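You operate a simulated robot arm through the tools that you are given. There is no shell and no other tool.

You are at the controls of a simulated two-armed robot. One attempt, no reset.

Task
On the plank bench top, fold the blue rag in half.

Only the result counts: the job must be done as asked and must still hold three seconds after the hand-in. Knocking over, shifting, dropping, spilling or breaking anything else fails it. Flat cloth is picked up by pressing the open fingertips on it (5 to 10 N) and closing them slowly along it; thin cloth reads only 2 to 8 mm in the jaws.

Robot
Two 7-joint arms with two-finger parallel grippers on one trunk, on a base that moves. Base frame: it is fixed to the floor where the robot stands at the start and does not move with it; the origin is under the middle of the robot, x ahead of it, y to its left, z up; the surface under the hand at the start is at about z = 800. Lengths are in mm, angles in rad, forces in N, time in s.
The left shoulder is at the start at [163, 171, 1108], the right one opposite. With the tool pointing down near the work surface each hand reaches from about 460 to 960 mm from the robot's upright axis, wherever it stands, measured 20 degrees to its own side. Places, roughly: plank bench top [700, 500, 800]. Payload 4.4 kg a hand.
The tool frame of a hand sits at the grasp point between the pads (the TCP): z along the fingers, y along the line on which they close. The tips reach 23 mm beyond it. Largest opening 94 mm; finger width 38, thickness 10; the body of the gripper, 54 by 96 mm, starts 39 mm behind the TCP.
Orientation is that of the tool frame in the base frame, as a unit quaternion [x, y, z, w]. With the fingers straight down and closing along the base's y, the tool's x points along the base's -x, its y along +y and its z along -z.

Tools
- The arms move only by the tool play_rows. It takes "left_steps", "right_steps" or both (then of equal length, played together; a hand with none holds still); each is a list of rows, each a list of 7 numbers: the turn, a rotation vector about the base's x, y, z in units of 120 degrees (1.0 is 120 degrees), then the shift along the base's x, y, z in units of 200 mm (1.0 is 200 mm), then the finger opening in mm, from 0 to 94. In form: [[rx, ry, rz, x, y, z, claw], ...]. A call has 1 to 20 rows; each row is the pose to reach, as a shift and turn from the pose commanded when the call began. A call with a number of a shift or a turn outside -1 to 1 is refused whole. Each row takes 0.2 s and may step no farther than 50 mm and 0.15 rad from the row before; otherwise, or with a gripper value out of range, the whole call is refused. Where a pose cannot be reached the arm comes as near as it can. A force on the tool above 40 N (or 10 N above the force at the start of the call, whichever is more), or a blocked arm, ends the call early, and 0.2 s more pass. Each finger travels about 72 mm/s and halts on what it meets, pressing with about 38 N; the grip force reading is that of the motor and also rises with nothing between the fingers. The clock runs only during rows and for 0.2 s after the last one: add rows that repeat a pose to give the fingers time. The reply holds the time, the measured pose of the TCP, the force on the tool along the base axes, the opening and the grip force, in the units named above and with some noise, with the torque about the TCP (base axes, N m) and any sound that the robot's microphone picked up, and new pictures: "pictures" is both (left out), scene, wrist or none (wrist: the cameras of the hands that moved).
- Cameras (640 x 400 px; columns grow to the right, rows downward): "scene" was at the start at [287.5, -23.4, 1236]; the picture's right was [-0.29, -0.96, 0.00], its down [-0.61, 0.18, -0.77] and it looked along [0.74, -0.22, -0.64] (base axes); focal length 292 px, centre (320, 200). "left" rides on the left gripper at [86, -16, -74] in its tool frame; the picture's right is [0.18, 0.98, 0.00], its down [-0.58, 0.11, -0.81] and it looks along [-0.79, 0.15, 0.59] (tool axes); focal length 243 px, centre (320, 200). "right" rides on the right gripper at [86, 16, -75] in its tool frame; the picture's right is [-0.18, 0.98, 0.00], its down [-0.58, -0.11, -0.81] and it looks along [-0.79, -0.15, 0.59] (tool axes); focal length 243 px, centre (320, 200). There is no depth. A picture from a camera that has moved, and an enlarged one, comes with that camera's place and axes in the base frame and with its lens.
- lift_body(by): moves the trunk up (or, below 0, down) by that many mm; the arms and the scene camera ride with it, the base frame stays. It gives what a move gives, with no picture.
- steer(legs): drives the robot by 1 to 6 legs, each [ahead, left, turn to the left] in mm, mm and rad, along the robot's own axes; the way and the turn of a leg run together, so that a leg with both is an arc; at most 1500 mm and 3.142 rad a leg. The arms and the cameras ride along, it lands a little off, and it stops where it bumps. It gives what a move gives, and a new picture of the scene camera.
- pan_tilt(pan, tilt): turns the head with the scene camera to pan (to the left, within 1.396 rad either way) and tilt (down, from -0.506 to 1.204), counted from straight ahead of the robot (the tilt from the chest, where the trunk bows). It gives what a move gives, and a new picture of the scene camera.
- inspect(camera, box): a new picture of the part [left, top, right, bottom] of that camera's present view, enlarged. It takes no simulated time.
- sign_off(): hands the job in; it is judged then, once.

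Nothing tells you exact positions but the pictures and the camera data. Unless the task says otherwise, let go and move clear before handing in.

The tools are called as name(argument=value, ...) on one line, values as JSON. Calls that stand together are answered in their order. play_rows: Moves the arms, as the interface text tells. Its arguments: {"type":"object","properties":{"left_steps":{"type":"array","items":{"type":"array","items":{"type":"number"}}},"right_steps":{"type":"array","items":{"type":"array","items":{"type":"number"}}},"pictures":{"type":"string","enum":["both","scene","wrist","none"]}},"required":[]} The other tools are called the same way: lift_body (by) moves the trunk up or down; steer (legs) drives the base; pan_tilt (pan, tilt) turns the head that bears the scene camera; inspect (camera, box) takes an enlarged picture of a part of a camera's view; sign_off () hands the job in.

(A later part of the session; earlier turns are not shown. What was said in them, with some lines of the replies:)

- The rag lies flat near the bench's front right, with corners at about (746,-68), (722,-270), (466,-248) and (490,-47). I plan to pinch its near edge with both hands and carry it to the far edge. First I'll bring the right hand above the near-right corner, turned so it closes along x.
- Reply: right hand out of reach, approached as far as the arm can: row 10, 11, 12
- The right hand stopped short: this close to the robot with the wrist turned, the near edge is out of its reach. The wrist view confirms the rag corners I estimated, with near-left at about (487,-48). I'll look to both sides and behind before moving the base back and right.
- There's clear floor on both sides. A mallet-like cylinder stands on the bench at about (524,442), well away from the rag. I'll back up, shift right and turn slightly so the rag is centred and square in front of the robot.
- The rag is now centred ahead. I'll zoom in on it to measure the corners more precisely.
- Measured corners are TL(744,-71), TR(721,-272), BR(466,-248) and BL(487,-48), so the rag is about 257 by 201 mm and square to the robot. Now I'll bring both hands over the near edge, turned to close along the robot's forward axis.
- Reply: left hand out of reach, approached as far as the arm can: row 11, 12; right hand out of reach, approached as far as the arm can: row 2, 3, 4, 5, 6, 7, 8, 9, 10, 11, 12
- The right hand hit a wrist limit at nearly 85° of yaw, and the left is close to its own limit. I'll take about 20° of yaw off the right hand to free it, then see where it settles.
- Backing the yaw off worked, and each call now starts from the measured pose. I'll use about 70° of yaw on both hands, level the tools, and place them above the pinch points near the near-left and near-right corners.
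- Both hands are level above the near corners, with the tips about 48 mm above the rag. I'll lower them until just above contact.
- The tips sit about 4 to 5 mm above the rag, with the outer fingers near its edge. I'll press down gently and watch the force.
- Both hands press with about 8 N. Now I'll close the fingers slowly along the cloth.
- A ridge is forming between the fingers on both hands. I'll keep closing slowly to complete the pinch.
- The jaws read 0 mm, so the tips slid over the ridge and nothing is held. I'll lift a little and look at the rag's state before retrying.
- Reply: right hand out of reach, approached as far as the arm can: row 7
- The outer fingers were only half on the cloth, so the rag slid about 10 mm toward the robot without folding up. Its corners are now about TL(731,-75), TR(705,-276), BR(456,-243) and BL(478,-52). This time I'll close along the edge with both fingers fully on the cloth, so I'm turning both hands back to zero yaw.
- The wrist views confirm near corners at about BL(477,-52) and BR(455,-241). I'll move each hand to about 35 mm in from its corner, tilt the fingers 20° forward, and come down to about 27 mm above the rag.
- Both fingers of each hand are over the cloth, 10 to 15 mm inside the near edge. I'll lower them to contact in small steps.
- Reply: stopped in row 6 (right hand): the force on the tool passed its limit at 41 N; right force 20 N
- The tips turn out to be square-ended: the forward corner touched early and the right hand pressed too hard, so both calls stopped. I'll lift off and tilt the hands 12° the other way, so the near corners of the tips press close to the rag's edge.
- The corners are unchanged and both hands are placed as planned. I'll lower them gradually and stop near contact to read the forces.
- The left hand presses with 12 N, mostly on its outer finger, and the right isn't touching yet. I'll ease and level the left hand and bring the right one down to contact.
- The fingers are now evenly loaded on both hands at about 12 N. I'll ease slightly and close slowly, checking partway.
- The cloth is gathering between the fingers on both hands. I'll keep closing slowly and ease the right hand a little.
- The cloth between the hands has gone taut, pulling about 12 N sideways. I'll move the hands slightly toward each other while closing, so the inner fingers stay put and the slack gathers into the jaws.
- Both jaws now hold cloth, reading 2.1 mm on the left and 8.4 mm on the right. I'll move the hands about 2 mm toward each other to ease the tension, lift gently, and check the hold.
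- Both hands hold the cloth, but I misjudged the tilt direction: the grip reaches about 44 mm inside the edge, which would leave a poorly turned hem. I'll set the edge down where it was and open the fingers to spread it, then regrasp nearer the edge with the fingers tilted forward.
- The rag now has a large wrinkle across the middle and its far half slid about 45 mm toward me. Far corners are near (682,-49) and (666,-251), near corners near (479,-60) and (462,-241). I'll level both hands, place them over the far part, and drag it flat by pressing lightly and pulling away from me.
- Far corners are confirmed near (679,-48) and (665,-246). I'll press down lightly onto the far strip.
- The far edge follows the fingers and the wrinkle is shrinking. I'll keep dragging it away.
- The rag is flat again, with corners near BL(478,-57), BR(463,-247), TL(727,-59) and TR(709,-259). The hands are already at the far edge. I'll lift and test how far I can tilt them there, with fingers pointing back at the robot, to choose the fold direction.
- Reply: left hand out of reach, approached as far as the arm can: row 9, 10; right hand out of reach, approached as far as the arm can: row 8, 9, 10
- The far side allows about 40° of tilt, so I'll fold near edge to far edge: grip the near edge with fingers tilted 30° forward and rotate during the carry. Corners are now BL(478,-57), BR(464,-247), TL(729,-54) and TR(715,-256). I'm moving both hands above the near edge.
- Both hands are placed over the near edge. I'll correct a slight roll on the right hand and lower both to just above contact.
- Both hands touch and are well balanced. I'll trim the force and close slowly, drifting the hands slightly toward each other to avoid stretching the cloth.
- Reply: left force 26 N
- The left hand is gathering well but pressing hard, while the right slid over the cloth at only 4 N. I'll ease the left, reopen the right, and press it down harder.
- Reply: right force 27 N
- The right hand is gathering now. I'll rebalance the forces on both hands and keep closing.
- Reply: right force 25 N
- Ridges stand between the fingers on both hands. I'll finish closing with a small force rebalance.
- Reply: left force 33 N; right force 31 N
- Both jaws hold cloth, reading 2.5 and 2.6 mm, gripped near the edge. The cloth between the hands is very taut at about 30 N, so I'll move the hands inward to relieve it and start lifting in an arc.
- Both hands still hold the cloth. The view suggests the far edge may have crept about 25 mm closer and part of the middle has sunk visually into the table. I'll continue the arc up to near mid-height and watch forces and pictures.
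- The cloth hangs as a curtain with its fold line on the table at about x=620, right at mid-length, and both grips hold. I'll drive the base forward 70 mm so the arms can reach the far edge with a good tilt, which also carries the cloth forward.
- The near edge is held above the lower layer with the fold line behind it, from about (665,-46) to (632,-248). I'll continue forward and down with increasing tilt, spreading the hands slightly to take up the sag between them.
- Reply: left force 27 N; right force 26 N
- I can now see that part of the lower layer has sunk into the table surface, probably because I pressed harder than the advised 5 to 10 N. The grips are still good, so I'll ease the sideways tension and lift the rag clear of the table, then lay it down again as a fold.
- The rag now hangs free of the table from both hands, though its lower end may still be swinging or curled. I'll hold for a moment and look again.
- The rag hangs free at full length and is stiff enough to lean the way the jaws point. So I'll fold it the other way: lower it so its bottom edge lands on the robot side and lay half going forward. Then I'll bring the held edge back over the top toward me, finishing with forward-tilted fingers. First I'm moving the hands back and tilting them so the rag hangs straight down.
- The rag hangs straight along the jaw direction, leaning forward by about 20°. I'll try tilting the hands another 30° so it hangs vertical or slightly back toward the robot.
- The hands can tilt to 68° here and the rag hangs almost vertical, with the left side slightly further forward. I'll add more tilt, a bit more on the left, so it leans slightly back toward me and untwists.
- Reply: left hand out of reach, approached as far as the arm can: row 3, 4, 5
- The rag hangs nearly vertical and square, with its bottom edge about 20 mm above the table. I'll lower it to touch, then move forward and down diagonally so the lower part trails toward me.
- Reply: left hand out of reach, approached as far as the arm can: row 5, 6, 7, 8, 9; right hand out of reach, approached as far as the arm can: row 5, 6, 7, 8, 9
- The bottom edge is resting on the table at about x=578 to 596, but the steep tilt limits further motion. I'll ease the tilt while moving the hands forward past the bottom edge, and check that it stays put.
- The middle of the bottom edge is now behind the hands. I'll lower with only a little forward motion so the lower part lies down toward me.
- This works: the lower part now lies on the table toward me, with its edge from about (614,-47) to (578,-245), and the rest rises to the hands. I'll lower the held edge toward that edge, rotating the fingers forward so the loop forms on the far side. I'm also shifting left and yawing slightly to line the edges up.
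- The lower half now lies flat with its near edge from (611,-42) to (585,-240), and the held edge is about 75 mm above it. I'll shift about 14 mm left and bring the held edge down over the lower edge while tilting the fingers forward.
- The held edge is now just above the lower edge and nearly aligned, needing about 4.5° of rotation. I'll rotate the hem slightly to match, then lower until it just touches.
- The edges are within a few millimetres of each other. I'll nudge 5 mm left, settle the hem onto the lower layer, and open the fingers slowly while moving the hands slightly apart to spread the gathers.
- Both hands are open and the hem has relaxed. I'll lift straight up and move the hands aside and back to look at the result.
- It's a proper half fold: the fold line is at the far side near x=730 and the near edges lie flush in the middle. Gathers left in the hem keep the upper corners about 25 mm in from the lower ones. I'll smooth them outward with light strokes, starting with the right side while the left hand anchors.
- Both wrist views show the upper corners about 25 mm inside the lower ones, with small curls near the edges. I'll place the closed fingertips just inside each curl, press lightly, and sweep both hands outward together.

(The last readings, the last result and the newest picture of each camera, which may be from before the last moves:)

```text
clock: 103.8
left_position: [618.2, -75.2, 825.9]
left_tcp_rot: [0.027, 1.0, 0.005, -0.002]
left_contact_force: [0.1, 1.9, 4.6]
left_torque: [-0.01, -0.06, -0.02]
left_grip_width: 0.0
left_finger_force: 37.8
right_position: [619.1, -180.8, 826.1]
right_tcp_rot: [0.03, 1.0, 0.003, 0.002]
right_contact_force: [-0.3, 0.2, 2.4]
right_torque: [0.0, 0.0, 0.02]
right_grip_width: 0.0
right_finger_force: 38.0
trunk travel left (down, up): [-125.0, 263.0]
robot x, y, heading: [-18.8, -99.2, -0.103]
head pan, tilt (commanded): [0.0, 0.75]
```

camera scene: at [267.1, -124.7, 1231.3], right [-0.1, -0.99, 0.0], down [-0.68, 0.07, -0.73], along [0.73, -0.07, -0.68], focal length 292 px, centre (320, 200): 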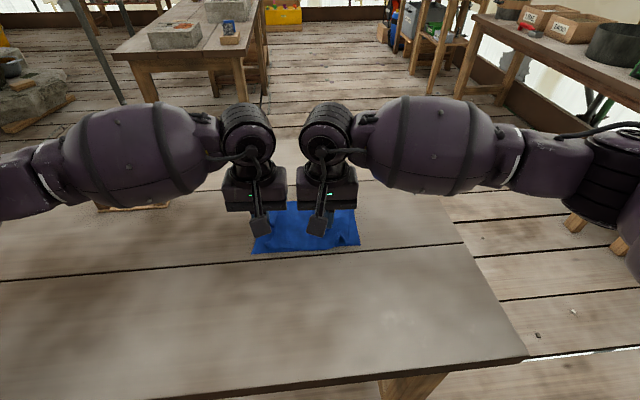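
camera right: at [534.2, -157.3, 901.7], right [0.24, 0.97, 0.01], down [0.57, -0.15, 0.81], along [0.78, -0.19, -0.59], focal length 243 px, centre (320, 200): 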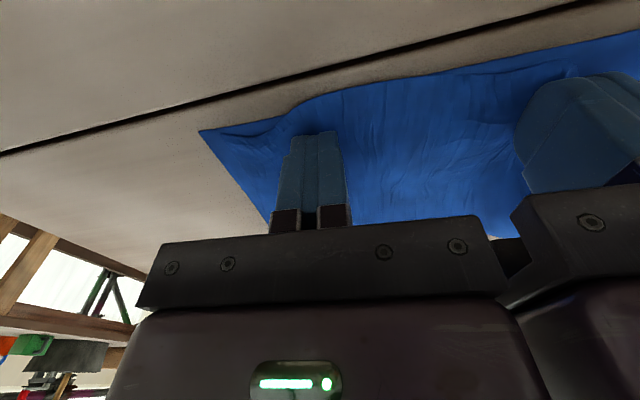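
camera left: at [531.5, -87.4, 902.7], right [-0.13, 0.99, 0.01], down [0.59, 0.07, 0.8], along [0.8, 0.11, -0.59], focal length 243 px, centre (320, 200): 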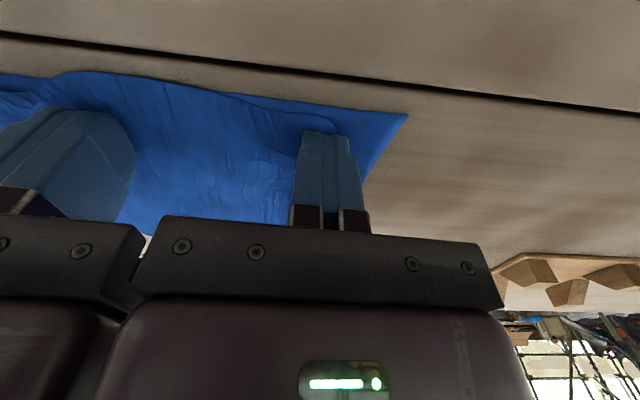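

play_rows(left_steps=[[0, 0, 0, 0, 0.015, 0, 0], [0, 0, 0, 0, 0.03, 0, 0], [0, 0, 0, -0.003, 0.045, 0, 0], [0, 0, 0, -0.006, 0.06, 0, 0], [0, 0, 0, -0.009, 0.075, 0, 0], [0, 0, 0, -0.012, 0.09, 0, 0], [0, 0, 0, -0.015, 0.105, 0, 0], [0, 0, 0, -0.015, 0.12, 0, 0]], right_steps=[[0, 0, 0, 0, -0.015, -0.002, 0], [0, 0, 0, 0, -0.03, -0.002, 0], [0, 0, 0, 0, -0.045, -0.002, 0], [0, 0, 0, 0, -0.06, -0.002, 0], [0, 0, 0, 0, -0.075, -0.002, 0], [0, 0, 0, 0, -0.09, -0.002, 0], [0, 0, 0, 0, -0.105, -0.002, 0], [0, 0, 0, 0, -0.12, -0.002, 0]], pictures="both")

inspect(camera="scene", box=[230, 150, 400, 270])

```text
clock: 105.6
left_position: [614.9, -51.1, 826.4]
left_tcp_rot: [0.028, 1.0, 0.005, -0.004]
left_contact_force: [-0.2, 1.0, -0.2]
left_torque: [0.02, 0.01, 0.0]
left_grip_width: 0.0
left_finger_force: 37.9
right_position: [618.1, -204.4, 825.3]
right_tcp_rot: [0.031, 1.0, 0.003, 0.0]
right_contact_force: [-0.2, 2.3, 6.8]
right_torque: [0.03, 0.02, -0.01]
right_grip_width: 0.0
right_finger_force: 38.4
trunk travel left (down, up): [-125.0, 263.0]
robot x, y, heading: [-18.8, -95.6, -0.103]
head pan, tilt (commanded): [0.0, 0.75]
camera scene: at [266.9, -124.5, 1231.2], right [-0.1, -0.99, 0.0], down [-0.68, 0.07, -0.73], along [0.73, -0.07, -0.68], focal length 292 px, centre (320, 200)
camera right: at [534.1, -182.3, 900.0], right [0.24, 0.97, 0.01], down [0.57, -0.15, 0.81], along [0.78, -0.19, -0.59], focal length 243 px, centre (320, 200)
camera left: at [528.4, -63.6, 901.8], right [-0.13, 0.99, 0.01], down [0.59, 0.07, 0.8], along [0.8, 0.11, -0.6], focal length 243 px, centre (320, 200)
```

scene: 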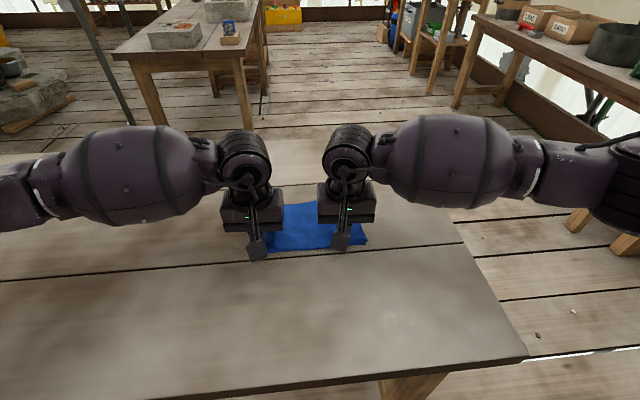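
right: 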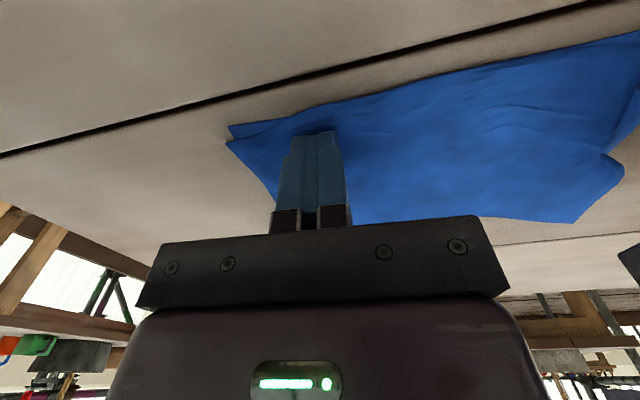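
left: 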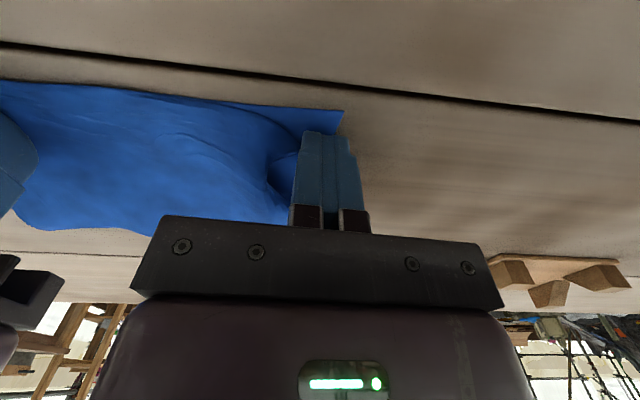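

```text
3.33 times, centred on (315, 210) of scene
camera zoom: at [266.9, -124.5, 1231.2], right [-0.1, -0.99, 0.0], down [-0.68, 0.07, -0.73], along [0.73, -0.07, -0.68], focal length 975 px, centre (337, 167)
```

zoom: 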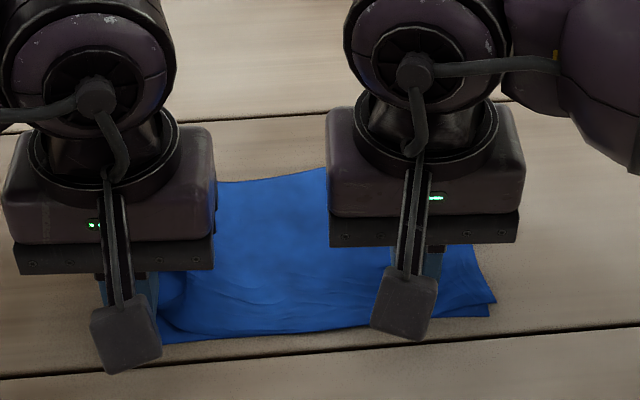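

The right upper corner now sits almost over the lower one. The left finger slipped off outside the upper edge, so I'll keep the right hand pressing as an anchor and repeat the left stroke from further inside.

play_rows(left_steps=[[0, 0, 0, 0, 0, 0.08, 0], [0, 0, 0, 0.01, -0.08, 0.14, 0], [0, 0, 0, 0.02, -0.16, 0.14, 0], [0, 0, 0, 0.02, -0.23, 0.12, 0], [0, 0, 0, 0.02, -0.23, 0.05, 0], [0, 0, 0, 0.02, -0.23, 0.0, 0], [0, 0, 0, 0.02, -0.23, -0.002, 0], [0, 0, 0, 0.02, -0.23, -0.002, 0]], pictures="wrist")

```text
clock: 107.4
left_position: [618.9, -97.6, 825.9]
left_tcp_rot: [0.028, 1.0, 0.004, -0.003]
left_contact_force: [-1.4, 0.7, 7.1]
left_torque: [0.12, 0.0, 0.01]
left_grip_width: 0.0
left_finger_force: 37.5
right_position: [618.9, -204.5, 825.2]
right_tcp_rot: [0.03, 1.0, 0.003, 0.001]
right_contact_force: [0.1, 0.2, 1.5]
right_torque: [0.01, -0.03, 0.05]
right_grip_width: 0.1
right_finger_force: 38.4
trunk travel left (down, up): [-125.0, 263.0]
robot x, y, heading: [-18.7, -94.4, -0.097]
head pan, tilt (commanded): [0.0, 0.75]
camera left: at [532.1, -109.5, 901.3], right [-0.13, 0.99, 0.01], down [0.59, 0.07, 0.8], along [0.8, 0.11, -0.59], focal length 243 px, centre (320, 200)
```

left: 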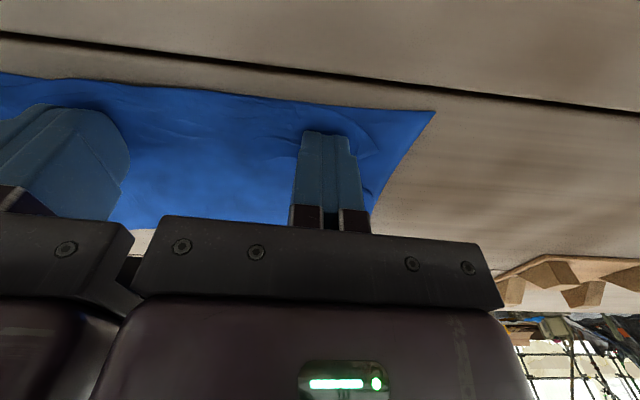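

play_rows(left_steps=[[0, 0, 0, 0, 0.015, 0, 0], [0, 0, 0, 0, 0.03, 0, 0], [0, 0, 0, 0, 0.045, 0, 0], [0, 0, 0, -0.003, 0.06, -0.001, 0], [0, 0, 0, -0.006, 0.075, -0.002, 0], [0, 0, 0, -0.009, 0.09, -0.002, 0], [0, 0, 0, -0.012, 0.105, -0.002, 0], [0, 0, 0, -0.015, 0.12, -0.002, 0], [0, 0, 0, -0.015, 0.135, -0.002, 0]], right_steps=[[0, 0, 0, 0, 0, -0.002, 0], [0, 0, 0, 0, 0, -0.003, 0], [0, 0, 0, 0, 0, -0.003, 0], [0, 0, 0, 0, 0, -0.003, 0], [0, 0, 0, 0, 0, -0.003, 0], [0, 0, 0, 0, 0, -0.003, 0], [0, 0, 0, 0, 0, -0.003, 0], [0, 0, 0, 0, 0, -0.003, 0], [0, 0, 0, 0, 0, -0.003, 0]], pictures="wrist")

```text
clock: 109.4
left_position: [615.8, -70.9, 827.2]
left_tcp_rot: [0.027, 1.0, 0.004, -0.001]
left_contact_force: [0.7, -9.6, 11.4]
left_torque: [-0.24, -0.15, -0.12]
left_grip_width: 0.0
left_finger_force: 38.1
right_position: [619.0, -204.3, 825.7]
right_tcp_rot: [0.03, 1.0, 0.003, 0.001]
right_contact_force: [1.2, 6.3, 7.9]
right_torque: [0.11, -0.04, 0.05]
right_grip_width: 0.0
right_finger_force: 37.9
trunk travel left (down, up): [-125.0, 263.0]
robot x, y, heading: [-19.0, -97.5, -0.104]
head pan, tilt (commanded): [0.0, 0.75]
camera right: at [533.6, -182.0, 899.9], right [0.24, 0.97, 0.01], down [0.57, -0.15, 0.81], along [0.78, -0.19, -0.59], focal length 243 px, centre (320, 200)
camera left: at [529.0, -83.1, 901.5], right [-0.13, 0.99, 0.01], down [0.59, 0.07, 0.8], along [0.8, 0.11, -0.59], focal length 243 px, centre (320, 200)
```

right: 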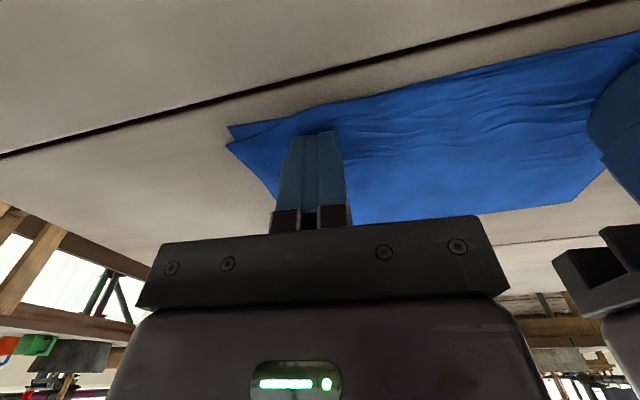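
left: 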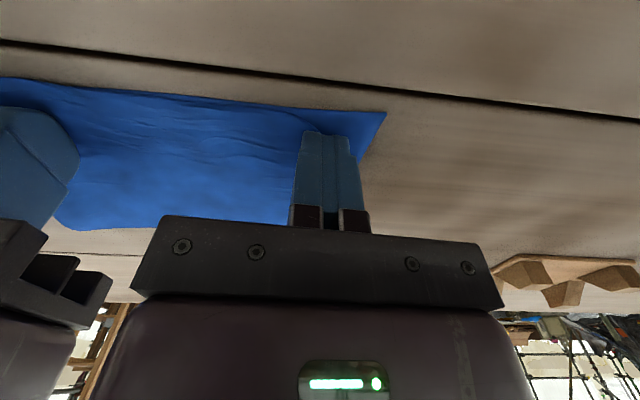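

The hem is now taut between the hands and flattening. I'll finish the left stroke, then lift both hands and inspect.

play_rows(left_steps=[[0, 0, 0, 0, 0.015, 0.002, 0], [0, 0, 0, -0.003, 0.03, 0.002, 0], [0, 0, 0, -0.006, 0.045, 0.002, 0], [0, 0, 0, -0.009, 0.06, 0.002, 0], [0, 0, 0, -0.01, 0.075, 0.002, 0], [0, 0, 0, -0.01, 0.09, 0.002, 0], [0, 0, 0, -0.01, 0.09, 0.05, 0], [0, 0, 0, -0.01, 0.09, 0.15, 0], [0, 0, 0, -0.02, 0.15, 0.25, 0], [0, 0, 0, -0.05, 0.3, 0.35, 0], [0, 0, 0, -0.1, 0.5, 0.4, 0], [0, 0, 0, -0.15, 0.7, 0.4, 0]], right_steps=[[0, 0, 0, 0, 0, 0, 0], [0, 0, 0, 0, 0, 0, 0], [0, 0, 0, 0, 0, 0, 0], [0, 0, 0, 0, 0, 0, 0], [0, 0, 0, 0, 0, 0, 0], [0, 0, 0, 0, 0, 0, 0], [0, 0, 0, 0, 0, 0.05, 0], [0, 0, 0, 0, 0, 0.15, 0], [0, 0, 0, -0.02, -0.06, 0.25, 0], [0, 0, 0, -0.05, -0.2, 0.35, 0], [0, 0, 0, -0.1, -0.4, 0.4, 0], [0, 0, 0, -0.15, -0.6, 0.4, 0]], pictures="scene")

inspect(camera="scene", box=[230, 150, 400, 270])

```text
clock: 112.0
left_position: [585.3, 69.6, 907.7]
left_tcp_rot: [0.028, 1.0, 0.005, -0.002]
left_contact_force: [-0.1, 0.0, 0.7]
left_torque: [0.03, 0.0, 0.0]
left_grip_width: 0.0
left_finger_force: 38.0
right_position: [587.9, -323.2, 903.6]
right_tcp_rot: [0.031, 1.0, 0.002, 0.002]
right_contact_force: [0.4, -0.5, 0.1]
right_torque: [0.01, 0.02, -0.04]
right_grip_width: 0.0
right_finger_force: 38.0
trunk travel left (down, up): [-125.0, 263.0]
robot x, y, heading: [-21.3, -96.8, -0.101]
head pan, tilt (commanded): [0.0, 0.75]
camera scene: at [266.4, -124.6, 1231.5], right [-0.1, -0.99, 0.0], down [-0.68, 0.07, -0.73], along [0.73, -0.07, -0.68], focal length 292 px, centre (320, 200)
```

scene: 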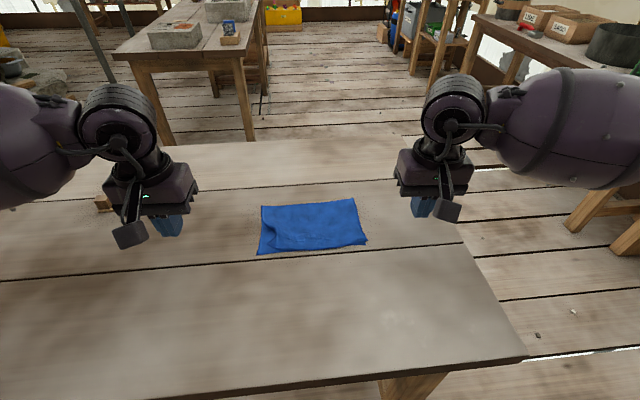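

```text
3.33 times, centred on (315, 210) of scene
camera zoom: at [266.4, -124.6, 1231.5], right [-0.1, -0.99, 0.0], down [-0.68, 0.07, -0.73], along [0.73, -0.07, -0.68], focal length 975 px, centre (337, 167)
```

zoom: 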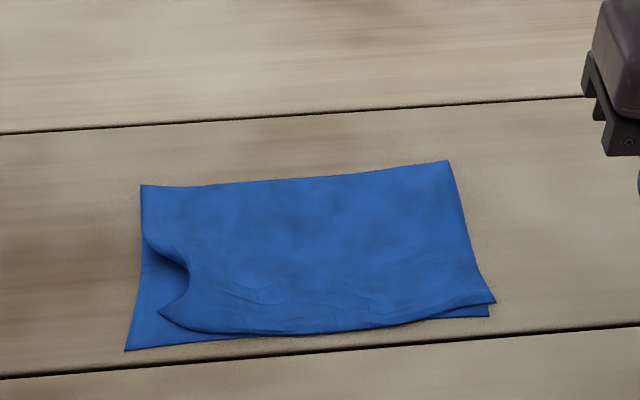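

The right corner now matches within about 11 mm and the hem middle is flush. The left upper corner is still about 29 mm off because of a small curl on the left edge. I'll anchor with the right hand and pull that corner diagonally toward me and left with the left fingertips.

play_rows(left_steps=[[-0.001, -0.0208, 0, 0.024, -0.091, 0, 0], [-0.002, -0.0416, 0, 0.048, -0.182, -0.02, 0], [-0.003, -0.0624, 0, 0.0726, -0.273, -0.04, 0], [-0.004, -0.0832, 0, 0.0968, -0.364, -0.06, 0], [-0.005, -0.104, 0, 0.121, -0.455, -0.09, 0], [-0.006, -0.1249, 0, 0.145, -0.546, -0.12, 0], [-0.007, -0.1457, 0, 0.169, -0.637, -0.16, 0], [-0.0083, -0.1665, 0, 0.1935, -0.728, -0.22, 0], [-0.0083, -0.1665, 0, 0.1935, -0.728, -0.2885, 0], [-0.0083, -0.1665, 0, 0.1935, -0.728, -0.2885, 0]], right_steps=[[0, 0, 0, 0.036, 0.085, 0, 0], [0, 0, 0, 0.071, 0.17, -0.02, 0], [0, 0, 0, 0.107, 0.255, -0.04, 0], [0, 0, 0, 0.143, 0.34, -0.06, 0], [0, 0, 0, 0.178, 0.425, -0.09, 0], [0, 0, 0, 0.214, 0.51, -0.12, 0], [0, 0, 0, 0.25, 0.595, -0.16, 0], [0, 0, 0, 0.2855, 0.681, -0.22, 0], [0, 0, 0, 0.2855, 0.681, -0.268, 0], [0, 0, 0, 0.2855, 0.681, -0.268, 0]], pictures="both")

```text
clock: 114.2
left_position: [625.6, -76.6, 847.9]
left_tcp_rot: [0.027, 0.985, 0.001, 0.171]
left_contact_force: [-0.3, -0.1, 0.0]
left_torque: [0.01, -0.01, 0.0]
left_grip_width: 0.0
left_finger_force: 37.7
right_position: [646.7, -187.3, 852.2]
right_tcp_rot: [0.031, 1.0, 0.003, 0.0]
right_contact_force: [0.2, 0.0, 1.0]
right_torque: [0.01, 0.01, 0.01]
right_grip_width: 0.0
right_finger_force: 38.0
trunk travel left (down, up): [-125.0, 263.0]
robot x, y, heading: [-17.9, -95.8, -0.103]
head pan, tilt (commanded): [0.0, 0.75]
camera scene: at [267.1, -124.7, 1231.3], right [-0.1, -0.99, 0.0], down [-0.68, 0.07, -0.73], along [0.73, -0.07, -0.68], focal length 292 px, centre (320, 200)
camera right: at [561.6, -164.7, 925.8], right [0.24, 0.97, 0.01], down [0.57, -0.15, 0.81], along [0.78, -0.19, -0.59], focal length 243 px, centre (320, 200)
camera left: at [518.6, -87.3, 889.4], right [-0.12, 0.99, -0.05], down [0.28, 0.08, 0.96], along [0.95, 0.1, -0.29], focal length 243 px, centre (320, 200)
```

scene: 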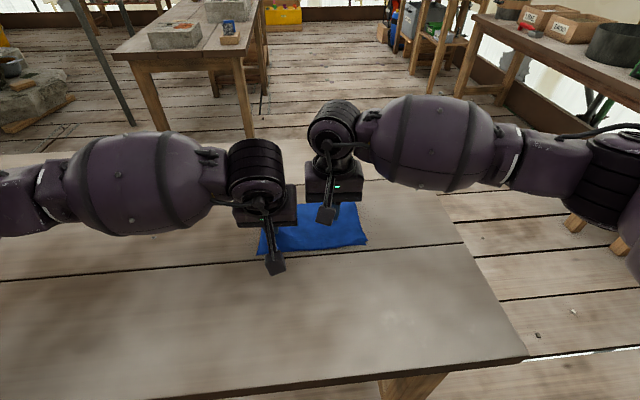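
right: 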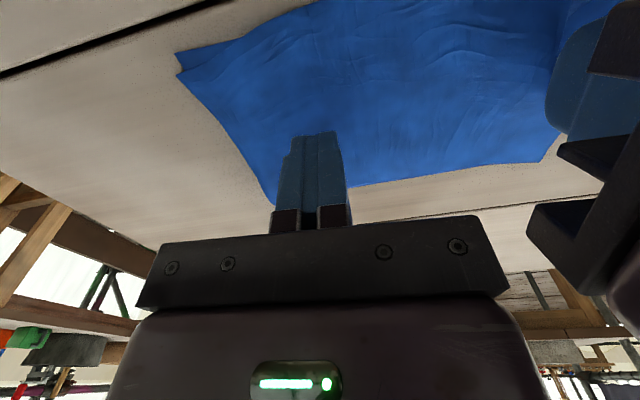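
left: 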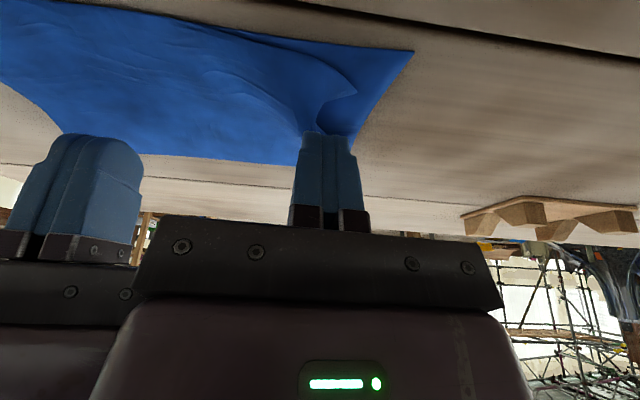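

play_rows(left_steps=[[0, 0, 0, 0, 0, -0.04, 0], [0, 0, 0, 0, 0, -0.07, 0], [0, 0, 0, 0, 0, -0.085, 0], [0, 0, 0, 0, 0, -0.09, 0], [0, 0, 0, 0, 0, -0.09, 0]], right_steps=[[0, 0, 0, 0, 0, -0.05, 0], [0, 0, 0, 0, 0, -0.09, 0], [0, 0, 0, 0, 0, -0.115, 0], [0, 0, 0, 0, 0, -0.122, 0], [0, 0, 0, 0, 0, -0.122, 0]], pictures="none")

```text
clock: 115.4
left_position: [625.5, -77.3, 832.0]
left_tcp_rot: [0.026, 0.985, 0.0, 0.171]
left_contact_force: [0.8, 2.2, 6.2]
left_torque: [0.02, 0.02, 0.0]
left_grip_width: 0.1
left_finger_force: 38.1
right_position: [647.0, -187.3, 827.2]
right_tcp_rot: [0.031, 1.0, 0.003, 0.002]
right_contact_force: [-0.6, 0.8, 0.1]
right_torque: [0.02, 0.01, -0.01]
right_grip_width: 0.0
right_finger_force: 37.8
trunk travel left (down, up): [-125.0, 263.0]
robot x, y, heading: [-20.4, -97.7, -0.099]
head pan, tilt (commanded): [0.0, 0.75]
```

play_rows(left_steps=[[0, 0, 0, 0, 0, 0, 0], [0, 0, 0, 0, 0, 0, 0], [0, 0, 0, -0.0125, 0.011, 0, 0], [0, 0, 0, -0.025, 0.022, 0, 0], [0, 0, 0, -0.0375, 0.033, 0, 0], [0, 0, 0, -0.05, 0.044, 0, 0], [0, 0, 0, -0.0625, 0.055, 0, 0], [0, 0, 0, -0.075, 0.066, 0, 0], [0, 0, 0, -0.0875, 0.077, 0, 0]], right_steps=[[0, 0, 0, 0, 0, -0.006, 0], [0, 0, 0, 0, 0, -0.009, 0], [0, 0, 0, 0, 0, -0.009, 0], [0, 0, 0, 0, 0, -0.009, 0], [0, 0, 0, 0, 0, -0.009, 0], [0, 0, 0, 0, 0, -0.009, 0], [0, 0, 0, 0, 0, -0.009, 0], [0, 0, 0, 0, 0, -0.009, 0], [0, 0, 0, 0, 0, -0.009, 0]], pictures="wrist")

```text
clock: 117.4
left_position: [607.2, -61.7, 830.0]
left_tcp_rot: [0.027, 0.985, 0.0, 0.171]
left_contact_force: [3.1, -2.5, 7.1]
left_torque: [-0.14, -0.03, 0.06]
left_grip_width: 0.1
left_finger_force: 38.3
right_position: [645.7, -187.8, 825.5]
right_tcp_rot: [0.031, 1.0, 0.003, 0.002]
right_contact_force: [-0.5, 2.4, 5.9]
right_torque: [0.04, 0.13, -0.03]
right_grip_width: 0.0
right_finger_force: 37.9
trunk travel left (down, up): [-125.0, 263.0]
robot x, y, heading: [-23.2, -97.8, -0.101]
head pan, tilt (commanded): [0.0, 0.75]
camera right: at [561.2, -165.3, 899.8], right [0.24, 0.97, 0.01], down [0.57, -0.15, 0.81], along [0.78, -0.19, -0.59], focal length 243 px, centre (320, 200)
camera left: at [499.9, -72.9, 871.3], right [-0.12, 0.99, -0.05], down [0.28, 0.08, 0.96], along [0.95, 0.1, -0.29], focal length 243 px, centre (320, 200)
```

right: 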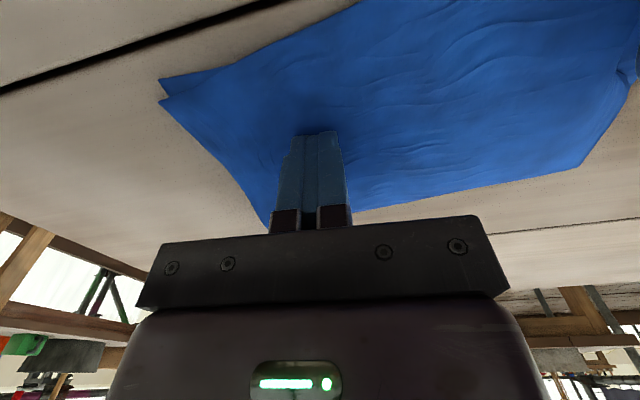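
left: 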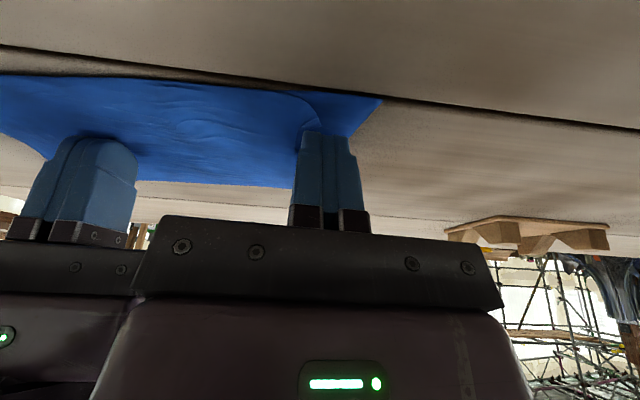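

play_rows(left_steps=[[0, 0, 0, -0.004, 0.015, 0, 0], [0, 0, 0, -0.008, 0.03, 0, 0], [0, 0, 0, -0.012, 0.045, 0, 0], [0, 0, 0, -0.016, 0.06, 0, 0], [0, 0, 0, -0.02, 0.075, 0, 0], [0, 0, 0, -0.02, 0.09, 0, 0], [0, 0, 0, -0.02, 0.09, 0.05, 0], [0, 0, 0, -0.02, 0.09, 0.15, 0], [0, 0, 0, -0.02, 0.15, 0.25, 0], [0, 0, 0, -0.02, 0.3, 0.35, 0], [0, 0, 0, -0.02, 0.5, 0.4, 0], [0, 0, 0, -0.02, 0.7, 0.4, 0]], right_steps=[[0, 0, 0, 0, 0, 0, 0], [0, 0, 0, 0, 0, 0, 0], [0, 0, 0, 0, 0, 0, 0], [0, 0, 0, 0, 0, 0, 0], [0, 0, 0, 0, 0, 0, 0], [0, 0, 0, 0, 0, 0, 0], [0, 0, 0, 0, 0, 0.05, 0], [0, 0, 0, 0, 0, 0.15, 0], [0, 0, 0, -0.02, -0.06, 0.25, 0], [0, 0, 0, -0.05, -0.2, 0.35, 0], [0, 0, 0, -0.1, -0.4, 0.4, 0], [0, 0, 0, -0.15, -0.6, 0.4, 0]], pictures="scene")

inspect(camera="scene", box=[230, 150, 400, 270])

```text
clock: 120.0
left_position: [602.6, 79.3, 911.1]
left_tcp_rot: [0.028, 0.985, -0.001, 0.171]
left_contact_force: [-0.3, 0.1, 1.1]
left_torque: [0.0, -0.05, -0.03]
left_grip_width: 0.1
left_finger_force: 37.4
right_position: [615.3, -308.3, 904.3]
right_tcp_rot: [0.031, 1.0, 0.003, 0.001]
right_contact_force: [-0.1, -0.5, -0.2]
right_torque: [-0.02, -0.03, 0.0]
right_grip_width: 0.0
right_finger_force: 38.4
trunk travel left (down, up): [-125.0, 263.0]
robot x, y, heading: [-23.1, -96.4, -0.102]
head pan, tilt (commanded): [0.0, 0.75]
camera scene: at [266.4, -124.8, 1231.5], right [-0.1, -0.99, 0.0], down [-0.68, 0.07, -0.73], along [0.73, -0.07, -0.68], focal length 292 px, centre (320, 200)
```

scene: 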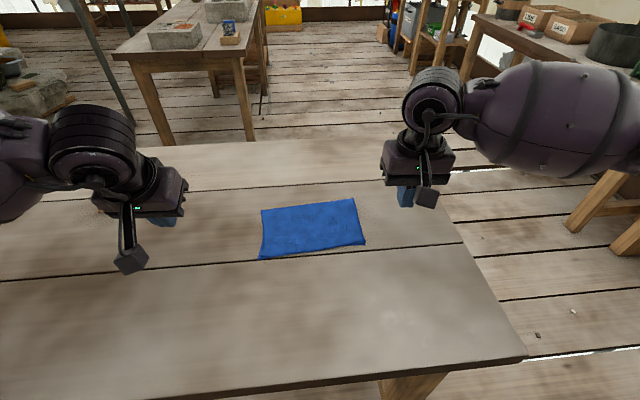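

```text
3.33 times, centred on (315, 210) of scene
camera zoom: at [266.4, -124.8, 1231.5], right [-0.1, -0.99, 0.0], down [-0.68, 0.07, -0.73], along [0.73, -0.07, -0.68], focal length 975 px, centre (337, 167)
```

zoom: 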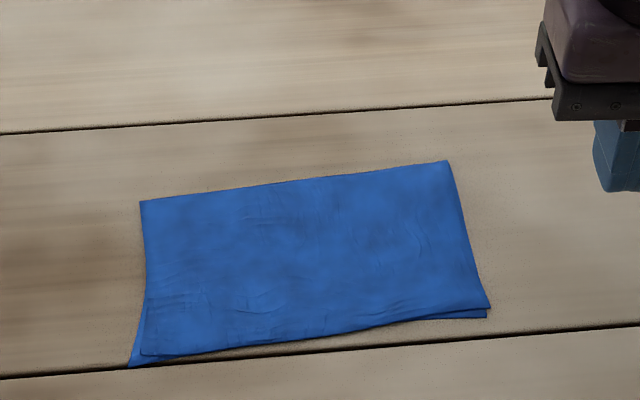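

The rag now lies as a neat half fold with two flat layers, the fold line at the far side and all corner pairs within about 15 mm of each other. Both hands are empty and clear, and nothing else on the bench has moved, so I'm handing in.

sign_off()

```text
The job is handed in.
```

I folded the blue rag in half on the bench top, and the job is handed in. It lies as two flat layers with the fold at the far side, and each pair of corners matches to within about 15 mm.

It took several tries. My first pinches pulled the rag about, and the first fold went wrong, partly because I pressed harder than the advised 5 to 10 N. I lifted the rag clear, laid it down again as a fold, and smoothed the corners with light strokes.

The rag ended up roughly 100 mm from where it started. I also moved the base back, right and forward a little during the work. In the pictures nothing else on the bench was knocked or shifted. Both hands were empty and clear of the rag at the hand-in.
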